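You operate a simulated robot arm through the tools that you are given. There is no shell and no other tool. Be economical: measure what you need, move in short steps, check, and stop when the job is done.

Carry out the task below with a simulated robot arm. There is one attempt and no reset: what you move stays moved.

TASK
Put the grey cup and the basin plug in the soup pot.

It is judged by the outcome, as a careful person would: the job done as asked, and still so three seconds after it is handed in. It fails if anything else is knocked over, pushed out of place, dropped, spilled or broken.

THE ROBOT
A 7-joint arm with a two-finger parallel gripper, fixed in place. Base frame: the origin is at the foot of the arm, x ahead of it, y to its left, z up; the work surface is at about z = 0. Lengths are in mm, angles in rad, forces in N, time in s.
With the tool pointing down near the work surface it reaches from about 240 to 620 mm from the base axis. Its first joint turns from -1.152 to 1.152 rad. Payload 2.6 kg.
Tool frame: the origin (TCP) lies between the finger pads and is the grasp point; the fingertips stand 30 mm ahead of it; z points along the fingers, y is the line along which they close. The gripper opens to 94 mm. The fingers are 28 mm wide and 10 mm thick; the gripper's body (50 by 96 mm) begins 55 mm behind the TCP.
Orientation is told as [roll, pitch, yaw] about the base's x, y, z axes, in that order, counted from this pose: with the fingers straight down and closing along the base's y, the tool's x points along the base's -x, its y along +y and its z along -z.

THE INTERFACE
- The arm moves only by the tool move_arm. Its argument "plan" is a list of rows, each a list of 3 entries, a list of its own where there are three numbers: the opening, from 0 (shut) to 1 (fully open), then the shift along the tool's x, y, z in mm, then the turn, a rotation vector about the tool's x, y, z in rad. In form: [[claw, [x, y, z], [ax, ay, az]], ...]. A call has 1 to 8 rows; each row is the pose to reach, as a shift and turn from the pose commanded when the call began, along the tool's axes at that moment. A row lasts 0.2 s, in which the tool goes at most 50 mm and 0.15 rad; a call with a longer step from one row to the next is refused whole, and so is a gripper value outside its range. A pose out of reach is approached as far as the arm can. The call stops where the force on the tool passes 40 N (or 10 N more than at its start, if that is more) or the arm is blocked; 0.2 s more then pass. The fingers move at their own pace (about 72 mm/s each) and stop on an object; they squeeze with about 43 N. The grip force told is the motor's: it shows also when the fingers shut on nothing. Time passes only in rows, and 0.2 s behind the last, so rows that repeat a pose let the fingers close. It gives the time, the measured TCP pose, the force on the tool (base axes), the opening and the grip force at its end, in the units of the frame above (readings bear some noise), and new pictures: "views" is both (left out), scene, wrist or none.
- Cameras (640 x 400 px; columns grow to the right, rows downward): "scene" is fixed at [18.9, 419.3, 567.6]; the picture's right is [-0.89, -0.45, 0.00], its down [-0.23, 0.46, -0.86] and it looks along [0.38, -0.77, -0.52] (base axes); focal length 265 px, centre (320, 200). "wrist" rides on the gripper at [-37, 0, -58] in the tool frame; the picture's right is [0.00, -1.00, 0.00], its down [0.97, 0.00, -0.24] and it looks along [0.24, 0.00, 0.97] (tool axes); focal length 218 px, centre (320, 200).
- pixel_to_xyz(camera, pixels): for up to 12 pixels [column, row] of the newest picture of that camera ("zoom" is the newest enlarged one), the place [x, y, z] in the base frame of the surface seen there, good to about 2 mm. No time passes.
- close_up(camera, box): a new picture of the part [left, top, right, bottom] of that camera's present view, enlarged. No time passes.
- finish_job(): hands the job in; it is judged then, once.

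Work in short steps. Measure before you move; look again where a grasp or a placing could have gone wrong, and mend it. You have 60 turns and 120 pictures in all, the two below and enlarged ones among them. Open the gripper and draw the arm clear of the work before you hand the job in, unless the task says otherwise; then end with one line.

The tools are called after ">>>" by a JSON object that holds its "op" and its "data". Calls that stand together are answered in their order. move_arm: Moves the arm, as the interface text tells. Its arguments: {"type":"object","properties":{"plan":{"type":"array"},"views":{"type":"string","enum":["both","scene","wrist","none"]}},"required":["plan"]} The other tools are called the same way: pixel_to_xyz (camera, pixels) gives the place of the surface under pixels of a picture; close_up (camera, box) takes an enlarged picture of a part of a camera's view; finish_job () hands the job in.

At the start:

```text
time: 0.0
ee_pos: [356.5, -55.6, 376.3]
tcp_rot: [0.0, 0.0, 0.0]
force: [-0.3, -0.3, -0.4]
finger_gap: 94.2
grip_force: 0.1
```

scene: 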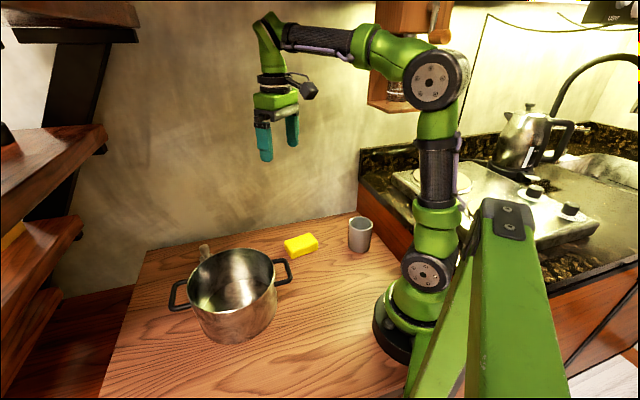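
wrist: 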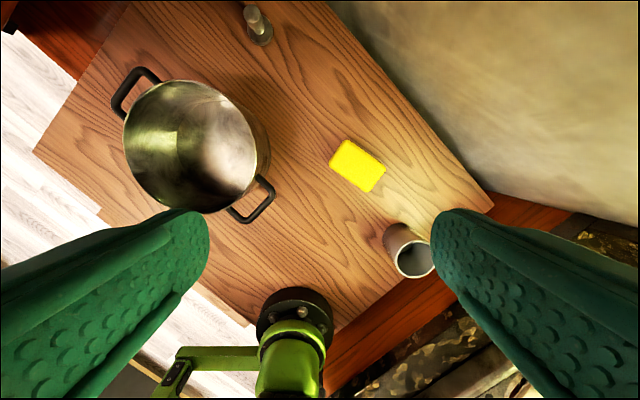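

The cup is at scene (360,233) and the pot at (233,290). The object behind the pot, at wrist (258,25), may be the plug, so I'll enlarge both views and measure.

>>> {"op": "close_up", "data": {"camera": "wrist", "box": [100, 0, 300, 125]}}

>>> {"op": "close_up", "data": {"camera": "scene", "box": [150, 200, 406, 360]}}

>>> {"op": "pixel_to_xyz", "data": {"camera": "scene", "pixels": [[348, 220], [371, 222], [360, 216], [360, 228], [360, 252], [204, 247], [190, 290], [278, 282], [235, 250], [225, 313], [235, 300], [300, 240]]}}

>>> {"op": "pixel_to_xyz", "data": {"camera": "wrist", "pixels": [[251, 10], [258, 25], [262, 40], [268, 30], [396, 240], [414, 242], [414, 277], [432, 262], [397, 258], [415, 260], [190, 140], [356, 165]]}}

```text
3.20 times, centred on (200, 62) of wrist
```

zoom: 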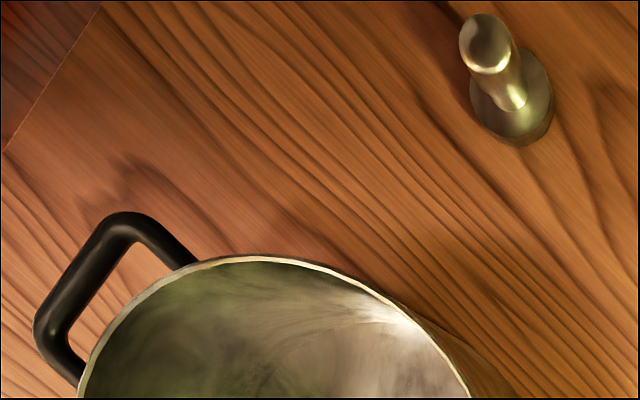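

```text
2.50 times, centred on (278, 280) of scene
```

zoom: 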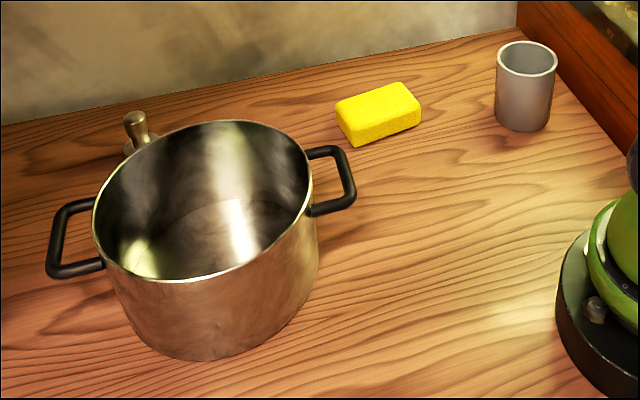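

```text
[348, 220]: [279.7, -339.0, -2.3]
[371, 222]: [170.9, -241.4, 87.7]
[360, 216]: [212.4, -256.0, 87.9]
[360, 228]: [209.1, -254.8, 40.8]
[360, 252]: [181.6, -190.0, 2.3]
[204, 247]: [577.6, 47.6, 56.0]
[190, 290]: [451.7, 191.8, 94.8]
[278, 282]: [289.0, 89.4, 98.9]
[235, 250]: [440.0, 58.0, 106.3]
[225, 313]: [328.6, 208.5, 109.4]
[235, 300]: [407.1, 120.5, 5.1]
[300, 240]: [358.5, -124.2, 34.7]
```

```text
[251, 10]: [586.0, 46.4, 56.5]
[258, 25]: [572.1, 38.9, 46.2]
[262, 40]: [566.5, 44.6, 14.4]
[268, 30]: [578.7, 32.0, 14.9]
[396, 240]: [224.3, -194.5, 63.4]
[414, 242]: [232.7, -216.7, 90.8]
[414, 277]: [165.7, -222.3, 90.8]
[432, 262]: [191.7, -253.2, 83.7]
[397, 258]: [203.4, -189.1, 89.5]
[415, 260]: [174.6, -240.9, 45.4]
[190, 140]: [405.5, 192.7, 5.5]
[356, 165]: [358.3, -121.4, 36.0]
```

Cup: centre about (198,-222), diameter about 67, top at z≈91. Pot: centre about (384,133), rim z≈106. Next I'll measure the side wall near the cup and refine the plug.

>>> {"op": "pixel_to_xyz", "data": {"camera": "scene", "pixels": [[385, 235], [375, 222], [360, 205], [362, 185], [390, 195], [405, 240], [395, 260], [350, 213], [385, 268], [400, 215]]}}

>>> {"op": "pixel_to_xyz", "data": {"camera": "wrist", "pixels": [[253, 6], [248, 15], [256, 15], [252, 20], [260, 36], [270, 36], [250, 36], [271, 22], [124, 140], [256, 140], [200, 82], [190, 211]]}}

```text
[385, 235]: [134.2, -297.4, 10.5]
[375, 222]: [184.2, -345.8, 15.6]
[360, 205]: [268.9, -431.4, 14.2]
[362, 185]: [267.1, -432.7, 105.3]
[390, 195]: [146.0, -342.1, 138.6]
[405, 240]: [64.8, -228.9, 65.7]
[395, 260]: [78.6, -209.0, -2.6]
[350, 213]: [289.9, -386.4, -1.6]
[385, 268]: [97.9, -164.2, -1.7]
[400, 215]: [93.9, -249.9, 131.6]
```

```text
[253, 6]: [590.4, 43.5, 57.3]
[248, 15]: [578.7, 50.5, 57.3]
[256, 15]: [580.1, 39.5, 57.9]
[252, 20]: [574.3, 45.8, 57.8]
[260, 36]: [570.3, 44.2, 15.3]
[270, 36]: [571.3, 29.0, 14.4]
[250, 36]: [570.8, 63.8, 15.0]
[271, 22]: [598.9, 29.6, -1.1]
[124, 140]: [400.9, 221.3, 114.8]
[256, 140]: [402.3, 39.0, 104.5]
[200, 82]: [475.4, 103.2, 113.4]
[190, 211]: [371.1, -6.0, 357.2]
```

Wall is about 98 mm from the cup's centre, leaving enough room. With the gripper open, I move above the cup in tool axes (x reversed, z down).

>>> {"op": "move_arm", "data": {"plan": [[1, [26.4, -27.7, 25], [0, 0, 0]], [1, [52.8, -55.5, 50], [0, 0, 0]], [1, [79.2, -83.2, 75], [0, 0, 0]], [1, [105.6, -111, 100], [0, 0, 0]], [1, [132, -138.7, 125], [0, 0, 0]], [1, [158.5, -166.4, 150], [0, 0, 0]], [1, [158.5, -166.4, 165], [0, 0, 0]], [1, [158.5, -166.4, 165], [0, 0, 0]]]}}

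```text
time: 1.6
ee_pos: [246.1, -195.3, 237.4]
tcp_rot: [-0.06, -0.044, 0.172]
force: [0.6, 0.0, -0.1]
finger_gap: 94.0
grip_force: 0.1
stopped in row 8: the arm was blocked; the commanded pose is now the measured one
```

scene: 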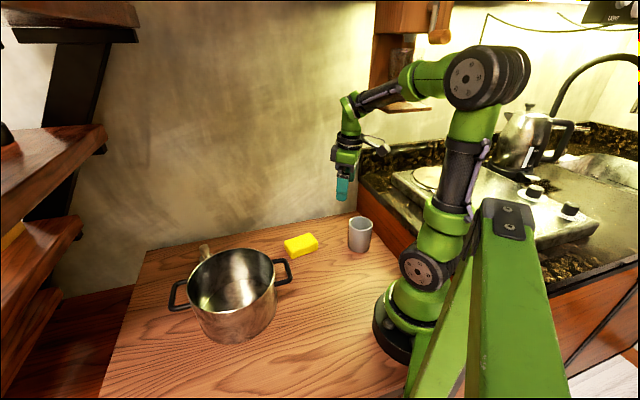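
wrist: 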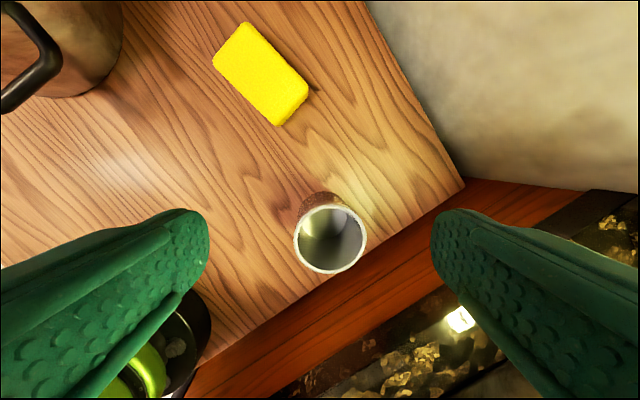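

The arm stopped before the cup with the tool tilted, from either a joint limit or the wall shelf. I'll measure how near the shelf is.

>>> {"op": "pixel_to_xyz", "data": {"camera": "scene", "pixels": [[378, 104], [425, 108], [400, 104], [375, 60], [395, 12], [440, 37], [370, 95], [420, 75], [350, 110], [376, 145], [480, 70], [470, 60]]}}

>>> {"op": "close_up", "data": {"camera": "scene", "box": [310, 20, 550, 170]}}

```text
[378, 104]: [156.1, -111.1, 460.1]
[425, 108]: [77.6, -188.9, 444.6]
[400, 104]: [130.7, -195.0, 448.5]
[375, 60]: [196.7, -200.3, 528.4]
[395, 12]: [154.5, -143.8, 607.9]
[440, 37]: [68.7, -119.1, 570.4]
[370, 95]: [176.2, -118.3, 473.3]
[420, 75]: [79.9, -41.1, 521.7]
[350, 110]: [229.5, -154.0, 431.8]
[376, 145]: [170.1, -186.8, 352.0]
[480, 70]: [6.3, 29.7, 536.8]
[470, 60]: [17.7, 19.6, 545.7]
```

```text
2.67 times, centred on (430, 95) of scene
```

zoom: 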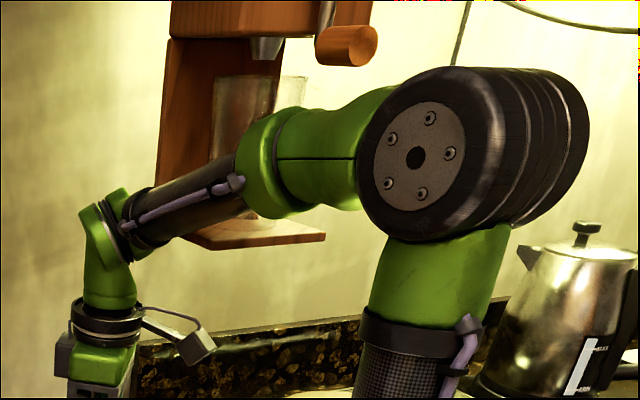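

The yaw error of 0.17 fits the forearm touching the wall-mounted grinder (underside z≈445), which stopped the base joint. I'll back off now, then reach the cup lower down so the forearm stays below it.

>>> {"op": "move_arm", "data": {"plan": [[1, [-23, 25, 0], [0, 0, 0]], [1, [-46, 51, 0], [0, 0, 0]], [1, [-46, 51, 0], [0, 0, 0]]]}}

```text
time: 2.4
ee_pos: [282.6, -138.6, 235.2]
tcp_rot: [-0.061, -0.046, 0.169]
force: [0.0, 0.4, -0.7]
finger_gap: 94.1
grip_force: 0.1
```

scene: 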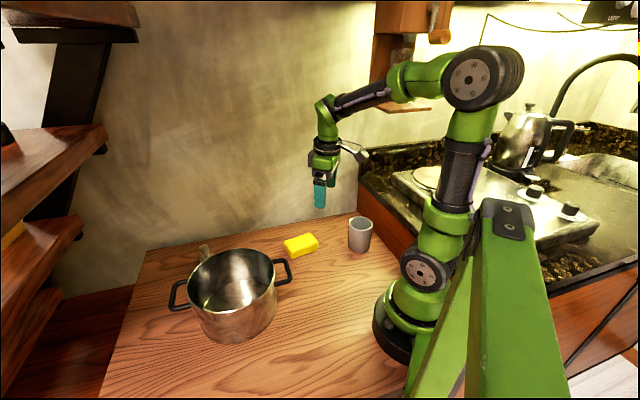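
wrist: 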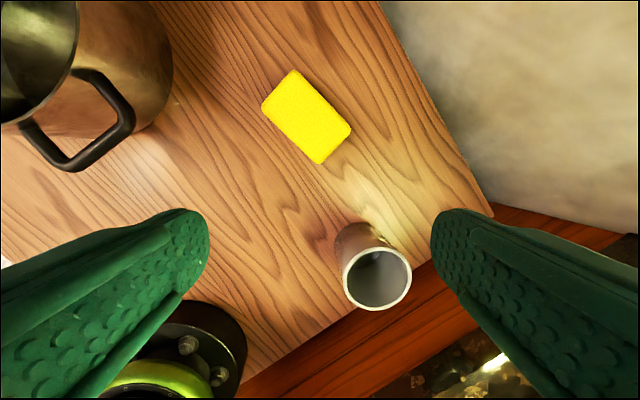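

Clear of contact. Now I'll level the tool, then turn to yaw 0.785 so the fingers straddle the cup and can slide in from the (+x,+y) side.

>>> {"op": "move_arm", "data": {"plan": [[1, [0, 0, 0], [-0.061, 0.046, 0]], [1, [0, 0, 0], [-0.061, 0.046, 0]]], "views": "none"}}

>>> {"op": "move_arm", "data": {"plan": [[1, [0, 0, 20], [0, 0, -0.14]], [1, [0, 0, 40], [0, 0, -0.28]], [1, [0, 0, 60], [0, 0, -0.42]], [1, [0, 0, 80], [0, 0, -0.56]], [1, [0, 0, 90], [0, 0, -0.616]], [1, [0, 0, 90], [0, 0, -0.616]]]}}

```text
time: 3.0
ee_pos: [282.0, -138.9, 235.2]
tcp_rot: [0.003, 0.001, 0.168]
force: [-0.7, -0.4, 0.7]
finger_gap: 94.0
grip_force: 0.0
```

```text
time: 4.4
ee_pos: [281.6, -137.6, 146.0]
tcp_rot: [0.0, -0.001, 0.784]
force: [-0.4, -0.1, 1.1]
finger_gap: 94.1
grip_force: 0.0
```

scene: 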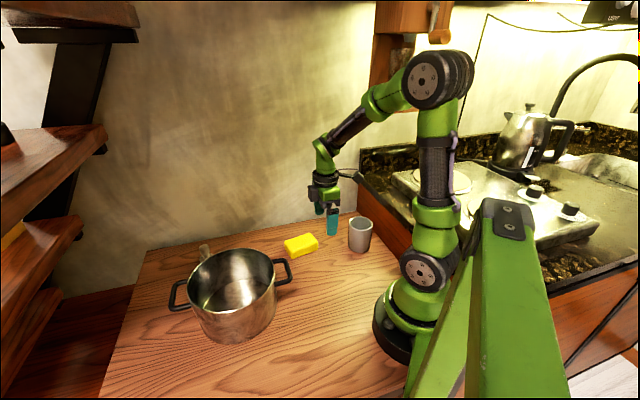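
wrist: 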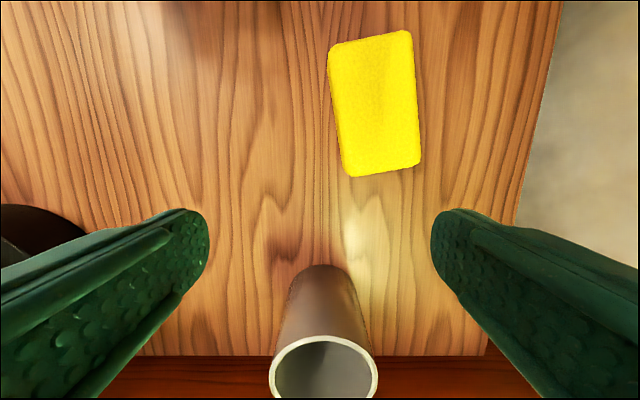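

The cup is almost centred between the fingers (column ≈323). I'll measure its rim and go down.

>>> {"op": "pixel_to_xyz", "data": {"camera": "wrist", "pixels": [[271, 380], [375, 380], [323, 339], [290, 345], [357, 347], [345, 168], [323, 280]]}}

>>> {"op": "move_arm", "data": {"plan": [[1, [0, 0, 25], [0, 0, 0]], [1, [0, 0, 50], [0, 0, 0]], [1, [0, 0, 71], [0, 0, 0]], [1, [0, 0, 71], [0, 0, 0]]]}}

```text
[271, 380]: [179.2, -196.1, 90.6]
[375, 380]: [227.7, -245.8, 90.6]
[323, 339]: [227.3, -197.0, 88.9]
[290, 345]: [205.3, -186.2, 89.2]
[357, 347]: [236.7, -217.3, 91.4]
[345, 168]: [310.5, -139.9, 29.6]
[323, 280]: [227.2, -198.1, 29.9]
```

```text
time: 5.4
ee_pos: [282.2, -138.6, 74.6]
tcp_rot: [0.0, 0.0, 0.781]
force: [-0.2, -0.1, -1.0]
finger_gap: 94.0
grip_force: 0.0
```

scene: 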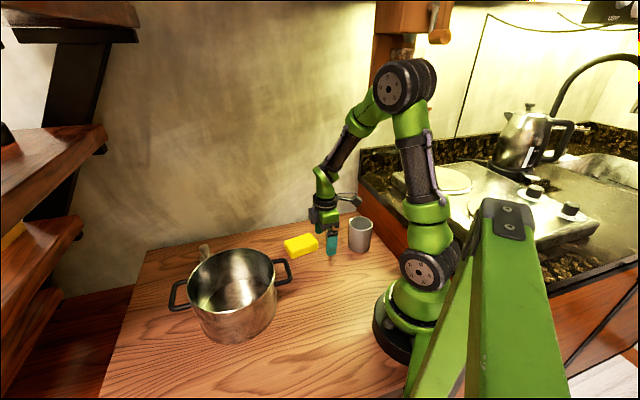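
wrist: 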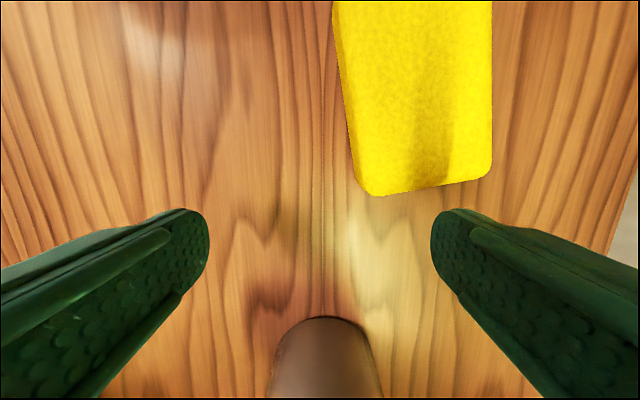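

The cup centre is at about (203,-221), which is 114 mm along tool x and -2.5 mm along tool y. I'll slide in slowly with a scene check.

>>> {"op": "move_arm", "data": {"plan": [[1, [25, -1, 0], [0, 0, 0]], [1, [50, -2, 0], [0, 0, 0]], [1, [75, -2.5, 0], [0, 0, 0]], [1, [95, -2.5, 0], [0, 0, 0]], [1, [113, -2.5, 0], [0, 0, 0]], [1, [113, -2.5, 0], [0, 0, 0]]]}}

```text
time: 6.7
ee_pos: [245.9, -175.9, 73.3]
tcp_rot: [0.001, -0.004, 0.991]
force: [0.3, 0.1, 0.6]
finger_gap: 94.1
grip_force: 0.0
stopped in row 6: the arm was blocked; the commanded pose is now the measured one
```

scene: 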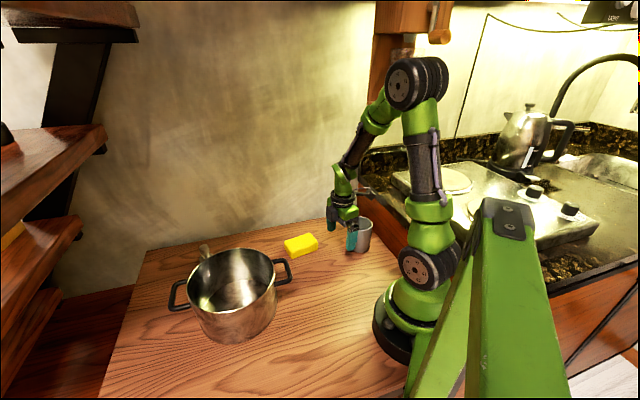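
wrist: 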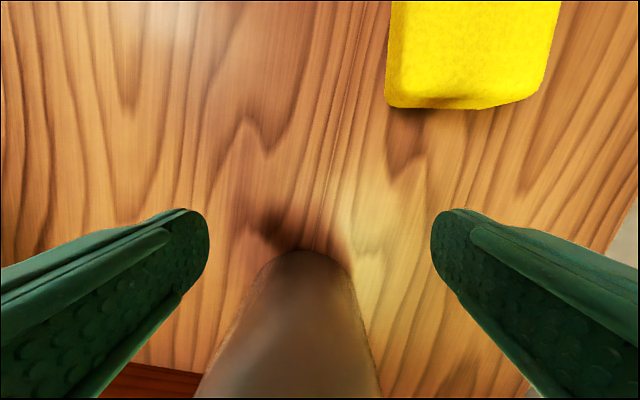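

Base joint was blocked again near -0.62, this time with the elbow close to the grinder. I'll look closely at that area.

>>> {"op": "close_up", "data": {"camera": "scene", "box": [320, 0, 480, 240]}}

>>> {"op": "pixel_to_xyz", "data": {"camera": "scene", "pixels": [[400, 85], [412, 60], [440, 75], [400, 55], [377, 40], [377, 90], [410, 40], [398, 30], [425, 30], [440, 37], [374, 120], [355, 150]]}}

```text
1.67 times, centred on (400, 120) of scene
```

zoom: 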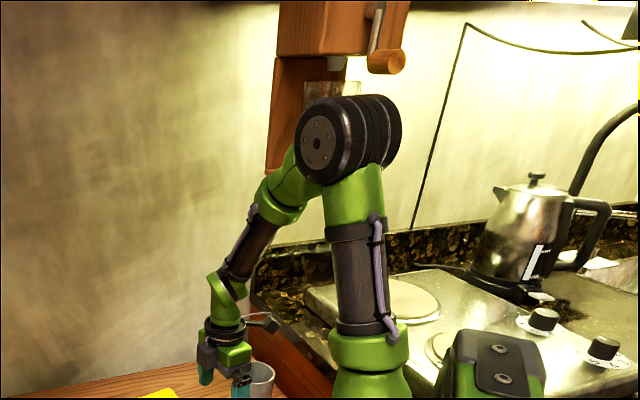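

```text
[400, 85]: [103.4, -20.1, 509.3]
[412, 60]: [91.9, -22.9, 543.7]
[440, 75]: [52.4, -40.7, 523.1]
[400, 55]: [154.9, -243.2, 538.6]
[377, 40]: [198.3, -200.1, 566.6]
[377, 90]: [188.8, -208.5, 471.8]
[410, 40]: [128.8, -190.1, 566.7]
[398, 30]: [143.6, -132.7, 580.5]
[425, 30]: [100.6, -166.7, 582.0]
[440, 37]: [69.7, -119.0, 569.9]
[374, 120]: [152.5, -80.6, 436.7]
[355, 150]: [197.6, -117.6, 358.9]
```

The elbow is hitting the grinder's crank knob at (69,-119,570), and the crank doesn't appear to have moved. I'll tilt the tool about 0.6 rad so the wrist stays at a smaller azimuth (about -0.47). First I back off and fix the yaw.

>>> {"op": "move_arm", "data": {"plan": [[1, [-29, -6, -5], [0, 0, 0]], [1, [-58, -12, -10], [0, 0, 0]], [1, [-58, -12, -15], [0, 0, 0.103]], [1, [-58, -12, -15], [0, 0, 0.206]], [1, [-58, -12, -15], [0, 0, 0.206]]]}}

```text
time: 7.9
ee_pos: [287.2, -135.8, 88.5]
tcp_rot: [0.001, -0.003, 0.774]
force: [-0.9, 0.4, 0.5]
finger_gap: 94.0
grip_force: 0.1
```

scene: 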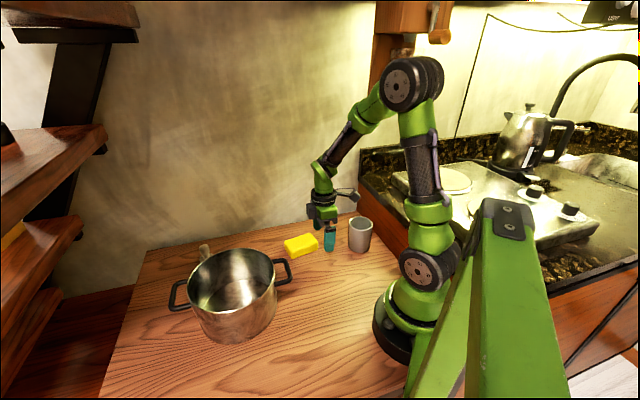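
wrist: 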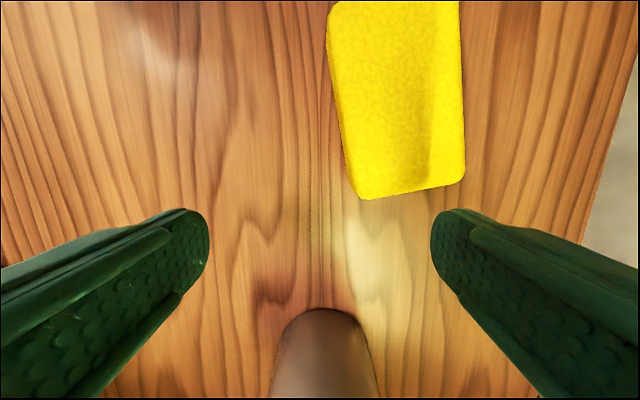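

Now I'll tilt about tool y by +0.6 so the fingers point forward-down toward the cup.

>>> {"op": "move_arm", "data": {"plan": [[1, [0, 0, 0], [0, 0.12, 0]], [1, [0, 0, 0], [0, 0.24, 0]], [1, [0, 0, 0], [0, 0.36, 0]], [1, [0, 0, 0], [0, 0.48, 0]], [1, [0, 0, 0], [0, 0.6, 0]], [1, [0, 0, 0], [0, 0.6, 0]]]}}

```text
time: 9.3
ee_pos: [287.4, -135.6, 88.7]
tcp_rot: [0.002, 0.598, 0.774]
force: [-0.3, -0.2, -0.3]
finger_gap: 94.0
grip_force: 0.1
```

scene: 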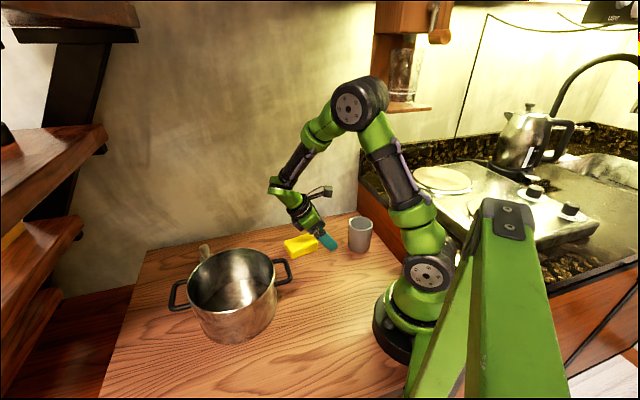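
wrist: 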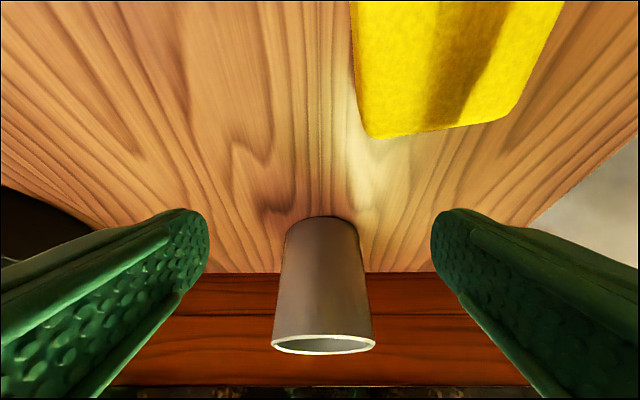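

The cup is centred at column 322 and now 120 mm ahead horizontally. I'll drop 24 mm and slide forward level.

>>> {"op": "move_arm", "data": {"plan": [[1, [-13.5, -1, 19.8], [0, 0, 0]], [1, [11.3, -2, 36.7], [0, 0, 0]], [1, [36.1, -2.4, 53.6], [0, 0, 0]], [1, [60.9, -2.4, 70.5], [0, 0, 0]], [1, [75, -2.4, 80.2], [0, 0, 0]], [1, [85.4, -2.4, 87.3], [0, 0, 0]], [1, [85.4, -2.4, 87.3], [0, 0, 0]]]}}

```text
time: 10.9
ee_pos: [201.1, -222.5, 65.0]
tcp_rot: [0.004, 0.597, 0.776]
force: [-0.3, 0.1, 0.1]
finger_gap: 94.2
grip_force: 0.0
```

scene: 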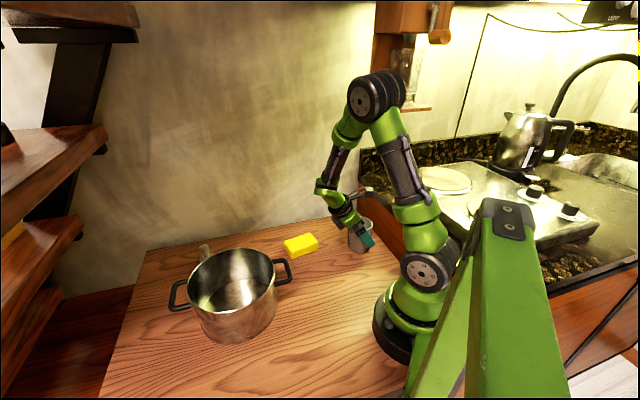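
wrist: 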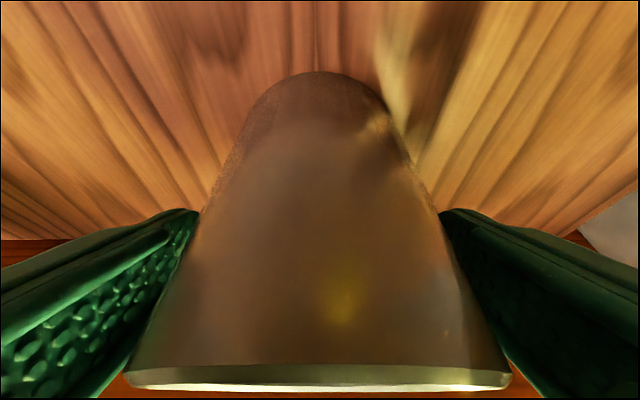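

The TCP is at the cup's axis with the cup between the fingers. Closing.

>>> {"op": "move_arm", "data": {"plan": [[0.3, [0, 0, 0], [0, 0, 0]], [0.3, [0, 0, 0], [0, 0, 0]], [0.3, [0, 0, 0], [0, 0, 0]], [0.3, [0, 0, 0], [0, 0, 0]]]}}

```text
time: 11.9
ee_pos: [203.2, -221.8, 65.1]
tcp_rot: [0.003, 0.597, 0.775]
force: [-1.4, -1.1, 1.2]
finger_gap: 74.9
grip_force: 43.0
```

scene: 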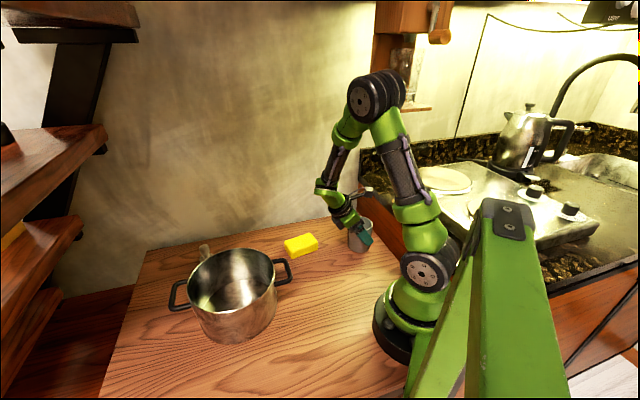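
wrist: 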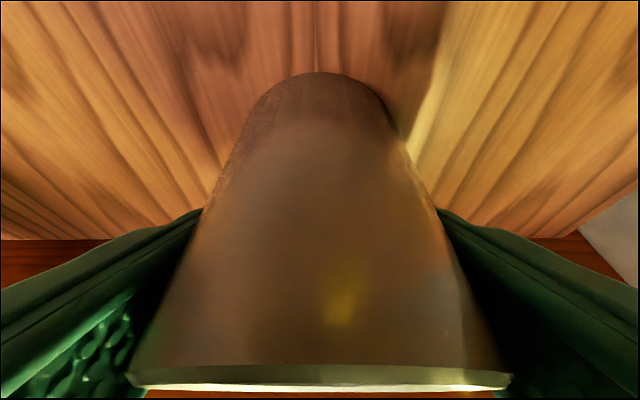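

Gripped: gap 74.9, 43 N. I'll lift up and back, away from the wall and grinder.

>>> {"op": "move_arm", "data": {"plan": [[0.3, [11.3, 0, -16.5], [0, 0, 0]], [0.3, [11.6, 0, -52.6], [0, 0, 0]], [0.3, [10.7, 0, -95.5], [0, 0, 0]], [0.3, [6.9, 0, -134.4], [0, 0, 0]], [0.3, [3.1, 0, -173.3], [0, 0, 0]], [0.3, [-11.8, 0, -195.6], [0, 0, 0]], [0.3, [-11.8, 0, -195.6], [0, 0, 0]]]}}

```text
time: 13.5
ee_pos: [289.5, -137.2, 220.0]
tcp_rot: [0.003, 0.597, 0.776]
force: [1.1, -0.2, -2.7]
finger_gap: 74.7
grip_force: 42.8
```

scene: 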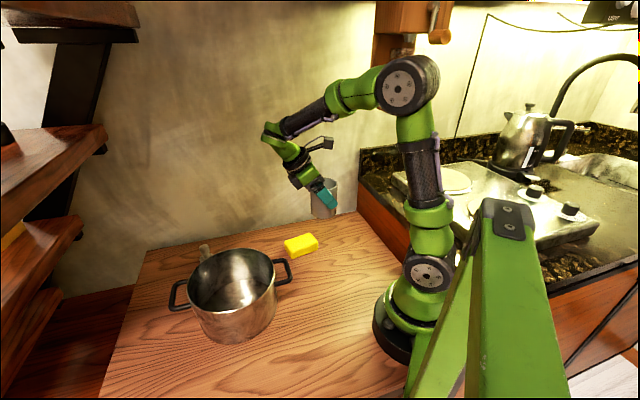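
wrist: 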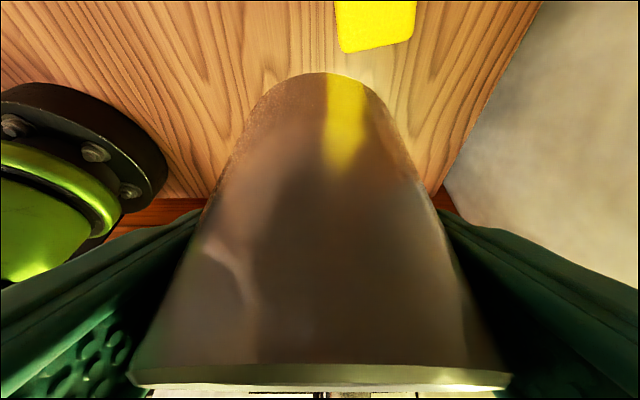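

The cup is held upright. Before placing it, I'll measure the pot's rim and floor more exactly.

>>> {"op": "close_up", "data": {"camera": "scene", "box": [160, 235, 304, 325]}}

```text
4.44 times, centred on (232, 280) of scene
```

zoom: 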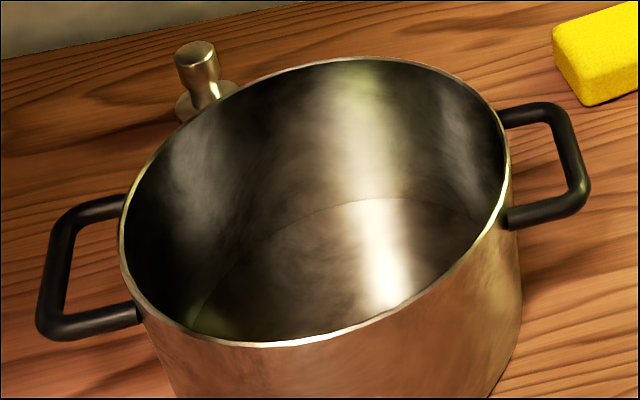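

>>> {"op": "pixel_to_xyz", "data": {"camera": "zoom", "pixels": [[121, 235], [132, 180], [230, 95], [345, 59], [440, 72], [494, 115], [508, 165], [475, 245], [390, 312], [270, 345], [185, 330], [300, 270]]}}

```text
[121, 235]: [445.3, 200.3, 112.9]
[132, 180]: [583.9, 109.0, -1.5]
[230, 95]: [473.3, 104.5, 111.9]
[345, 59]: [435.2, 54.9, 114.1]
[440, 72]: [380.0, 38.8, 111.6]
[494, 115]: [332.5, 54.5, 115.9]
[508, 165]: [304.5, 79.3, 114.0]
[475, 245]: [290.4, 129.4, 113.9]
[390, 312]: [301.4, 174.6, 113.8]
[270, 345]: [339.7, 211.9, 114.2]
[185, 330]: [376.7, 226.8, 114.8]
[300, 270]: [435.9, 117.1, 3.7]
```

The pot centre is (384,132), rim z≈114 and inner radius about 91. I'll bring the cup over (353,101), keeping its height.

>>> {"op": "move_arm", "data": {"plan": [[0.3, [-29.2, 20.9, -19.9], [0, 0, 0]], [0.3, [-58.3, 41.8, -39.8], [0, 0, 0]], [0.3, [-87.5, 62.7, -59.7], [0, 0, 0]], [0.3, [-116.7, 83.7, -79.5], [0, 0, 0]], [0.3, [-145.8, 104.6, -99.4], [0, 0, 0]], [0.3, [-175, 125.5, -119.3], [0, 0, 0]], [0.3, [-175, 125.5, -119.3], [0, 0, 0]]]}}

```text
time: 15.1
ee_pos: [352.6, 102.2, 220.3]
tcp_rot: [0.004, 0.598, 0.775]
force: [-0.9, -0.1, -1.9]
finger_gap: 74.4
grip_force: 42.9
```

scene: 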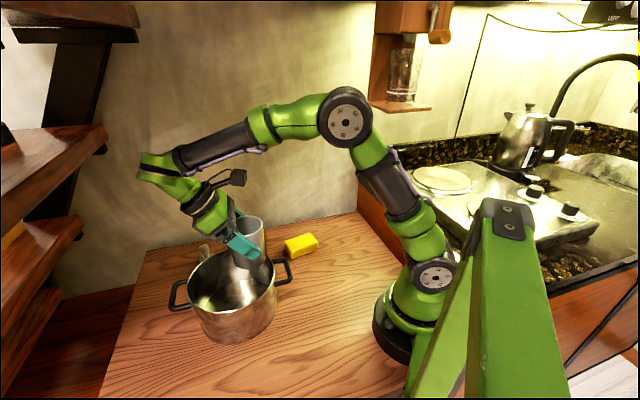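
wrist: 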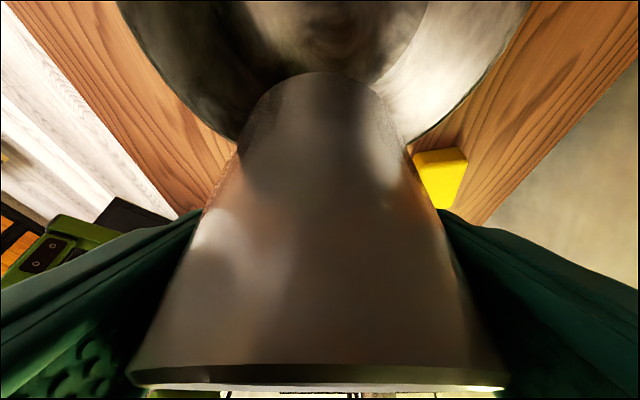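

The cup is over the pot. I'll lower it, stopping partway to check.

>>> {"op": "move_arm", "data": {"plan": [[0.3, [-19.7, 0, 28.9], [0, 0, 0]], [0.3, [-39.4, 0, 57.8], [0, 0, 0]], [0.3, [-56.3, 0, 82.6], [0, 0, 0]], [0.3, [-56.3, 0, 82.6], [0, 0, 0]]]}}

```text
time: 16.1
ee_pos: [351.5, 100.6, 120.5]
tcp_rot: [0.005, 0.596, 0.775]
force: [-0.1, 0.2, -2.4]
finger_gap: 73.5
grip_force: 43.0
```

scene: 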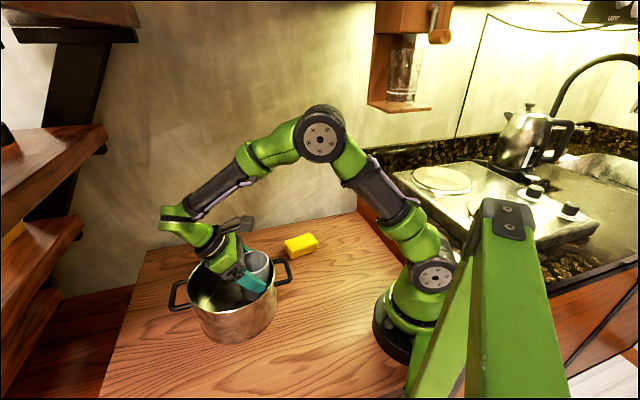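
wrist: 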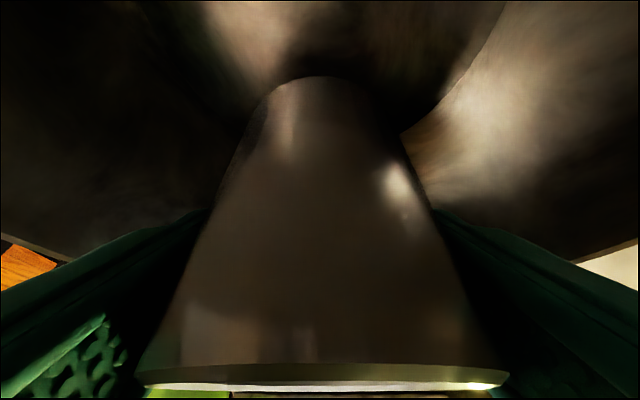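

Clear on all sides. I'll lower the rest to just above the floor.

>>> {"op": "move_arm", "data": {"plan": [[0.3, [-11.3, 0, 16.5], [0, 0, 0]], [0.3, [-20, 0, 29], [0, 0, 0]], [0.3, [-25, 0, 36.8], [0, 0, 0]], [0.3, [-27.3, 0, 40], [0, 0, 0]], [0.3, [-27.3, 0, 40], [0, 0, 0]]]}}

```text
time: 17.3
ee_pos: [352.8, 100.0, 70.7]
tcp_rot: [0.003, 0.598, 0.775]
force: [-0.2, -0.7, -0.6]
finger_gap: 73.4
grip_force: 42.8
```

scene: 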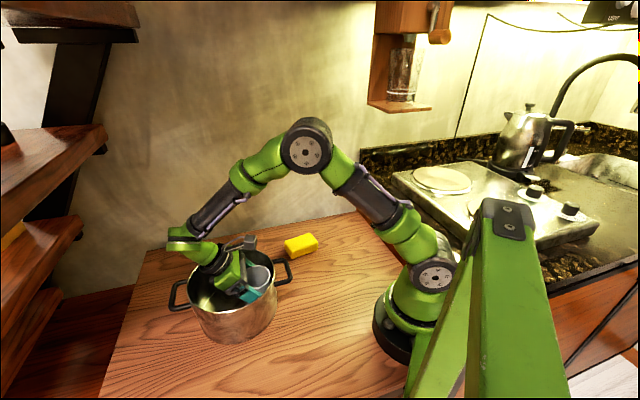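
wrist: 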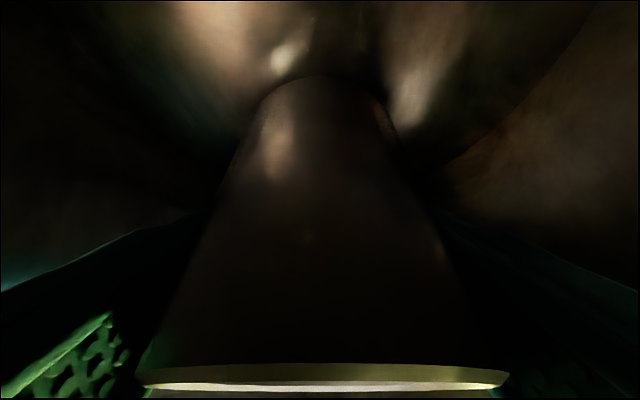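

Force shows the cup is resting on the floor. I'll release and, once open, draw straight up.

>>> {"op": "move_arm", "data": {"plan": [[0.92, [0, 0, 0], [0, 0, 0]], [0.92, [0, 0, 0], [0, 0, 0]], [0.92, [0, 0, 0], [0, 0, 0]], [0.92, [11.3, 0, -16.5], [0, 0, 0]], [0.92, [33.8, 0, -49.6], [0, 0, 0]], [0.92, [56.3, 0, -82.6], [0, 0, 0]], [0.92, [78.8, 0, -115.6], [0, 0, 0]], [0.92, [95.7, 0, -140.4], [0, 0, 0]]]}}

```text
time: 19.1
ee_pos: [353.5, 99.5, 242.8]
tcp_rot: [0.004, 0.597, 0.775]
force: [-0.6, -0.2, -1.0]
finger_gap: 86.5
grip_force: 0.1
```

scene: 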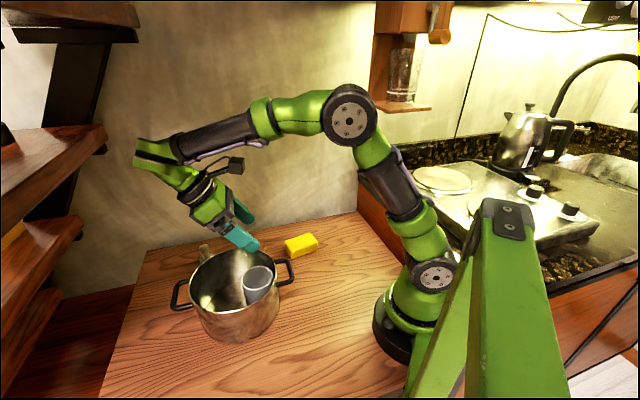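
wrist: 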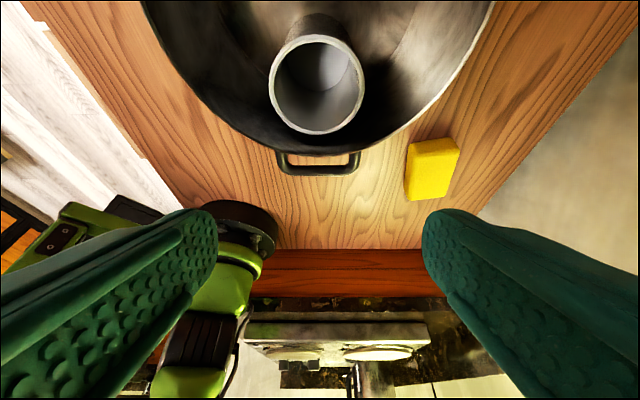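

The cup stands in the pot. Next I'll level the tool and turn the yaw back to 0.

>>> {"op": "move_arm", "data": {"plan": [[0.92, [0, 0, 0], [0, -0.12, 0]], [0.92, [0, 0, 0], [0, -0.24, 0]], [0.92, [0, 0, 0], [0, -0.36, 0]], [0.92, [0, 0, 0], [0, -0.48, 0]], [0.92, [0, 0, 0], [0, -0.597, 0]], [0.92, [0, 0, 0], [0, -0.597, 0]]], "views": "none"}}

>>> {"op": "move_arm", "data": {"plan": [[0.6, [0, 0, 0], [0, 0, 0.13]], [0.6, [0, 0, 0], [0, 0, 0.26]], [0.6, [0, 0, 0], [0, 0, 0.39]], [0.6, [0, 0, 0], [0, 0, 0.52]], [0.6, [0, 0, 0], [0, 0, 0.65]], [0.6, [0, 0, 0], [0, 0, 0.775]], [0.6, [0, 0, 0], [0, 0, 0.775]]]}}

```text
time: 20.5
ee_pos: [352.4, 99.2, 242.3]
tcp_rot: [0.001, -0.002, 0.774]
force: [0.2, -0.3, -0.4]
finger_gap: 86.5
grip_force: 0.1
```

```text
time: 22.1
ee_pos: [353.2, 99.9, 242.4]
tcp_rot: [0.003, 0.001, -0.002]
force: [1.5, 0.5, -0.7]
finger_gap: 56.5
grip_force: 0.1
```

scene: 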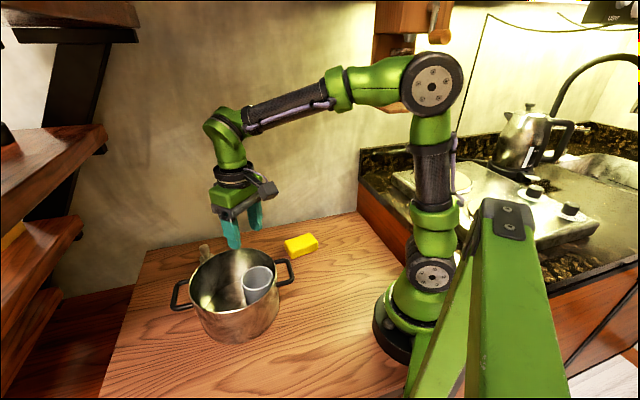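
wrist: 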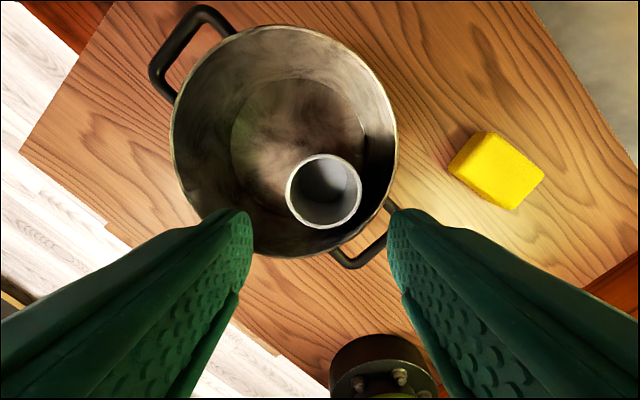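

Now toward the plug at about (582,45), stopping a bit short at height for a measuring look.

>>> {"op": "move_arm", "data": {"plan": [[0.6, [-35, -9, 7], [0, 0, 0]], [0.6, [-70, -18, 14], [0, 0, 0]], [0.6, [-105, -27, 21], [0, 0, 0]], [0.6, [-140, -36, 28], [0, 0, 0]], [0.6, [-175, -46, 50], [0, 0, 0]], [0.6, [-207, -55, 80], [0, 0, 0]], [0.6, [-207, -55, 80], [0, 0, 0]]]}}

```text
time: 23.7
ee_pos: [560.2, 44.5, 162.1]
tcp_rot: [0.002, 0.0, 0.0]
force: [-0.3, 1.1, -0.2]
finger_gap: 56.4
grip_force: 0.0
```

scene: 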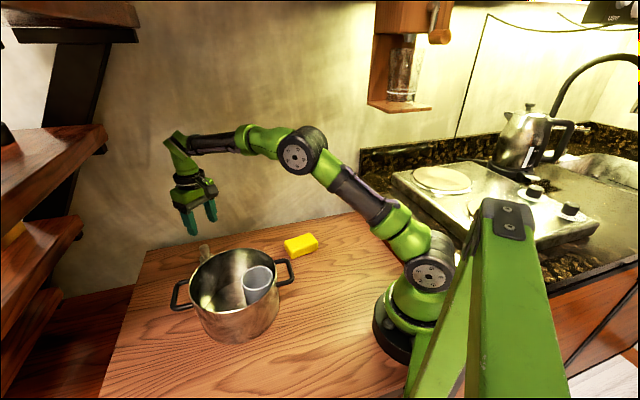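
wrist: 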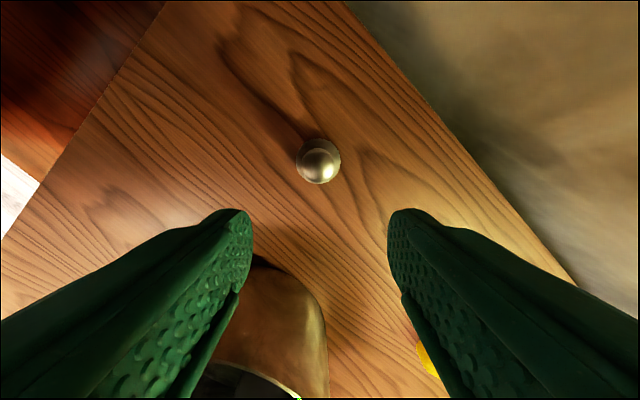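

>>> {"op": "pixel_to_xyz", "data": {"camera": "wrist", "pixels": [[319, 165], [319, 145], [300, 162], [339, 160], [319, 181], [318, 155], [450, 100], [430, 95]]}}

>>> {"op": "close_up", "data": {"camera": "wrist", "box": [280, 130, 360, 190]}}

```text
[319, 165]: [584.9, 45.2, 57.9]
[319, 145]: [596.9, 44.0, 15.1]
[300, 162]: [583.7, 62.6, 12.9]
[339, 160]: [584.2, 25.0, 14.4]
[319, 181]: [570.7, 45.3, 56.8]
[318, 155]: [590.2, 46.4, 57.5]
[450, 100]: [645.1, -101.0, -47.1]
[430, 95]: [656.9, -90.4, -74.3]
```

```text
6.67 times, centred on (320, 160) of wrist
```

zoom: 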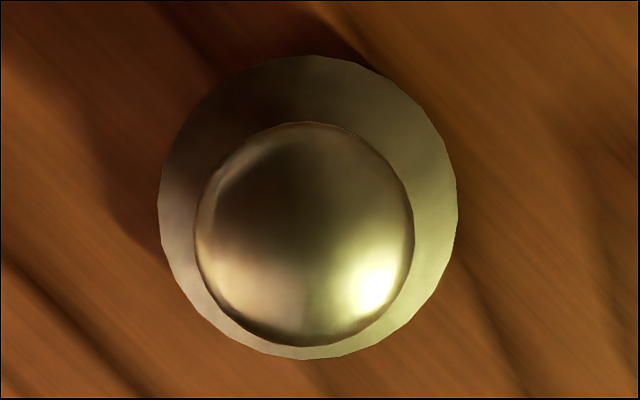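

The knob centre is about (582,45), top z≈58. I'll move over it and descend to TCP z≈47 (fingertips at 17, above the disc at 15).

>>> {"op": "move_arm", "data": {"plan": [[0.6, [-22, 0, 20], [0, 0, 0]], [0.6, [-22, 0, 55], [0, 0, 0]], [0.6, [-22, 0, 90], [0, 0, 0]], [0.6, [-22, 0, 113], [0, 0, 0]], [0.6, [-22, 0, 113], [0, 0, 0]]]}}

```text
time: 24.9
ee_pos: [581.9, 45.3, 48.8]
tcp_rot: [0.002, 0.001, -0.001]
force: [0.6, 0.5, 1.3]
finger_gap: 56.3
grip_force: 0.0
```

scene: 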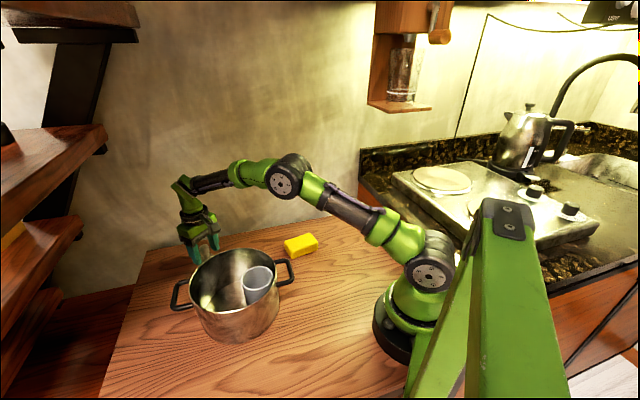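
wrist: 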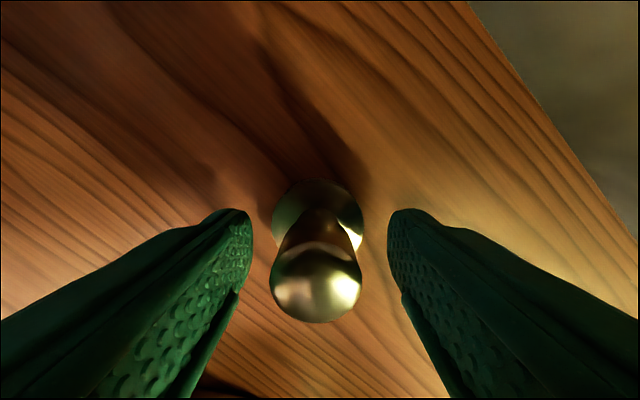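

The knob sits between the pads, so I close on it.

>>> {"op": "move_arm", "data": {"plan": [[0, [0, 0, 0], [0, 0, 0]], [0, [0, 0, 0], [0, 0, 0]], [0, [0, 0, 0], [0, 0, 0]], [0, [0, 0, 0], [0, 0, 0]], [0, [0, 0, -15], [0, 0, 0]], [0, [0, 0, -30], [0, 0, 0]]]}}

```text
time: 26.3
ee_pos: [580.2, 45.0, 79.9]
tcp_rot: [0.001, 0.002, -0.002]
force: [-0.8, 0.0, -0.8]
finger_gap: 23.2
grip_force: 43.1
```

scene: 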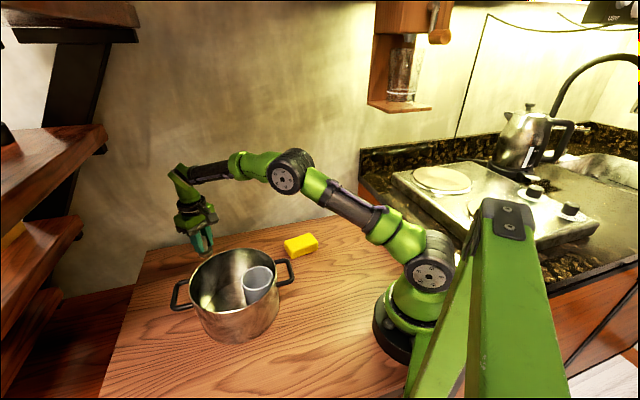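
wrist: 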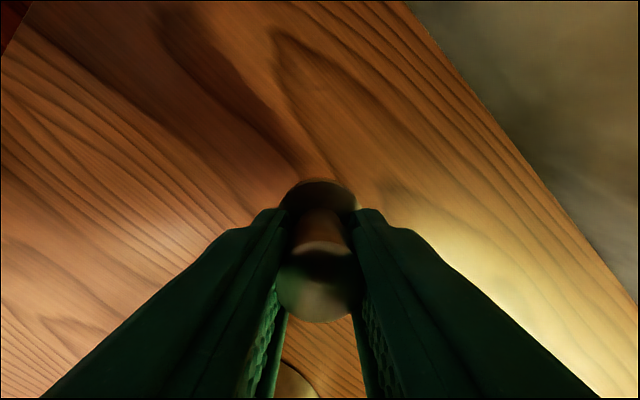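

The plug is held with a 23 mm gap at 43 N. I'll lift it and carry it over the pot at (402,150), opposite the cup.

>>> {"op": "move_arm", "data": {"plan": [[0, [0, 0, -40], [0, 0, 0]], [0, [0, 0, -80], [0, 0, 0]], [0, [0, 0, -120], [0, 0, 0]], [0, [44, 26, -120], [0, 0, 0]], [0, [88, 52, -120], [0, 0, 0]], [0, [132, 78, -120], [0, 0, 0]], [0, [178, 105, -120], [0, 0, 0]], [0, [178, 105, -120], [0, 0, 0]]]}}

>>> {"op": "move_arm", "data": {"plan": [[0, [0, 0, 0], [0, 0, -0.13]], [0, [0, 0, 0], [0, 0, -0.26]], [0, [0, 0, 0], [0, 0, -0.39]], [0, [0, 0, 0], [0, 0, -0.52]], [0, [0, 0, 0], [0, 0, -0.65]], [0, [0, 0, 0], [0, 0, -0.785]], [0, [0, 0, 0], [0, 0, -0.785]]]}}

```text
refused: row 4 steps farther than a row can; nothing moved
```

```text
time: 27.9
ee_pos: [581.1, 44.1, 78.1]
tcp_rot: [0.002, 0.001, 0.787]
force: [0.4, 0.5, -0.6]
finger_gap: 23.1
grip_force: 42.8
```

scene: 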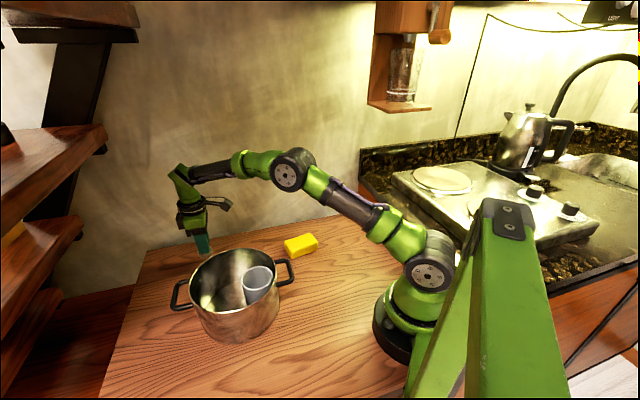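
wrist: 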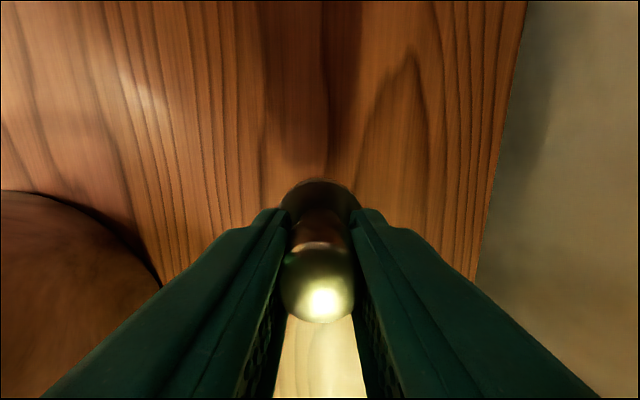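

The first call was refused for step size; the turn ran in place and did no harm. Now I lift, then carry, with smaller steps.

>>> {"op": "move_arm", "data": {"plan": [[0, [0, 0, -40], [0, 0, 0]], [0, [0, 0, -80], [0, 0, 0]], [0, [0, 0, -120], [0, 0, 0]], [0, [10.3, 40.3, -120], [0, 0, 0]], [0, [20.5, 80.6, -120], [0, 0, 0]], [0, [30.8, 121, -120], [0, 0, 0]], [0, [41, 161.3, -120], [0, 0, 0]], [0, [51.3, 201.6, -120], [0, 0, 0]]]}}

```text
time: 29.7
ee_pos: [401.6, 151.6, 200.6]
tcp_rot: [0.001, -0.001, 0.783]
force: [0.3, -0.3, -0.5]
finger_gap: 23.1
grip_force: 43.0
```

scene: 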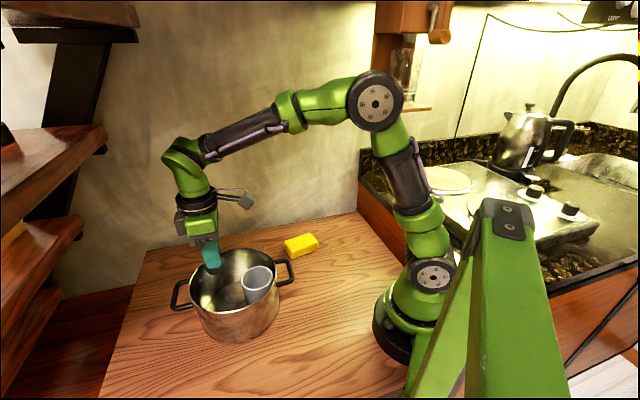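
wrist: 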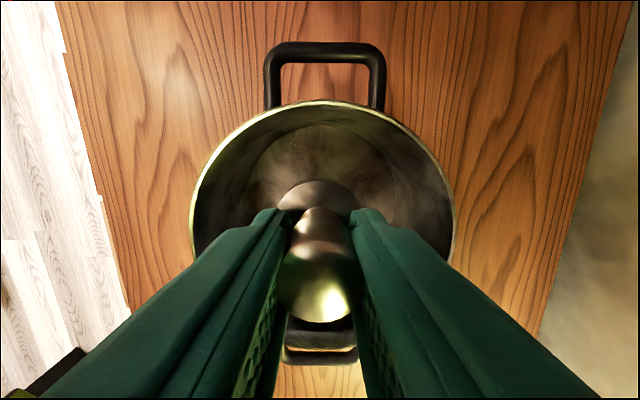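

Centred well over the free side of the pot. Lowering to TCP z≈57.

>>> {"op": "move_arm", "data": {"plan": [[0, [0, 0, 35], [0, 0, 0]], [0, [0, 0, 70], [0, 0, 0]], [0, [0, 0, 105], [0, 0, 0]], [0, [0, 0, 130], [0, 0, 0]], [0, [0, 0, 143], [0, 0, 0]], [0, [0, 0, 143], [0, 0, 0]]]}}

```text
time: 31.1
ee_pos: [401.8, 150.3, 57.4]
tcp_rot: [0.001, 0.0, 0.785]
force: [0.0, 0.3, -0.9]
finger_gap: 22.9
grip_force: 42.9
```

scene: 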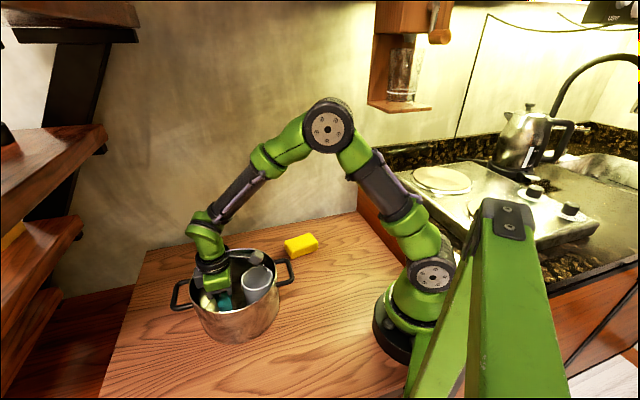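
wrist: 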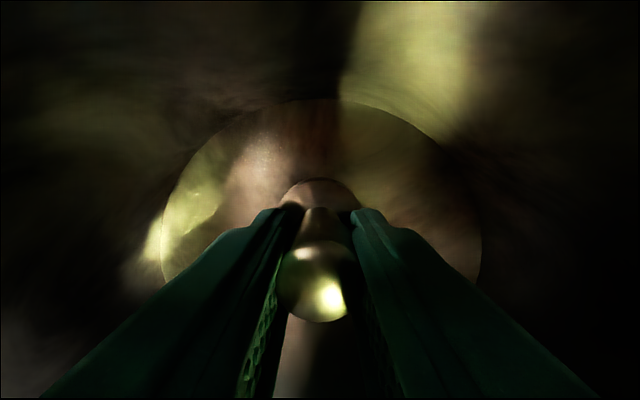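

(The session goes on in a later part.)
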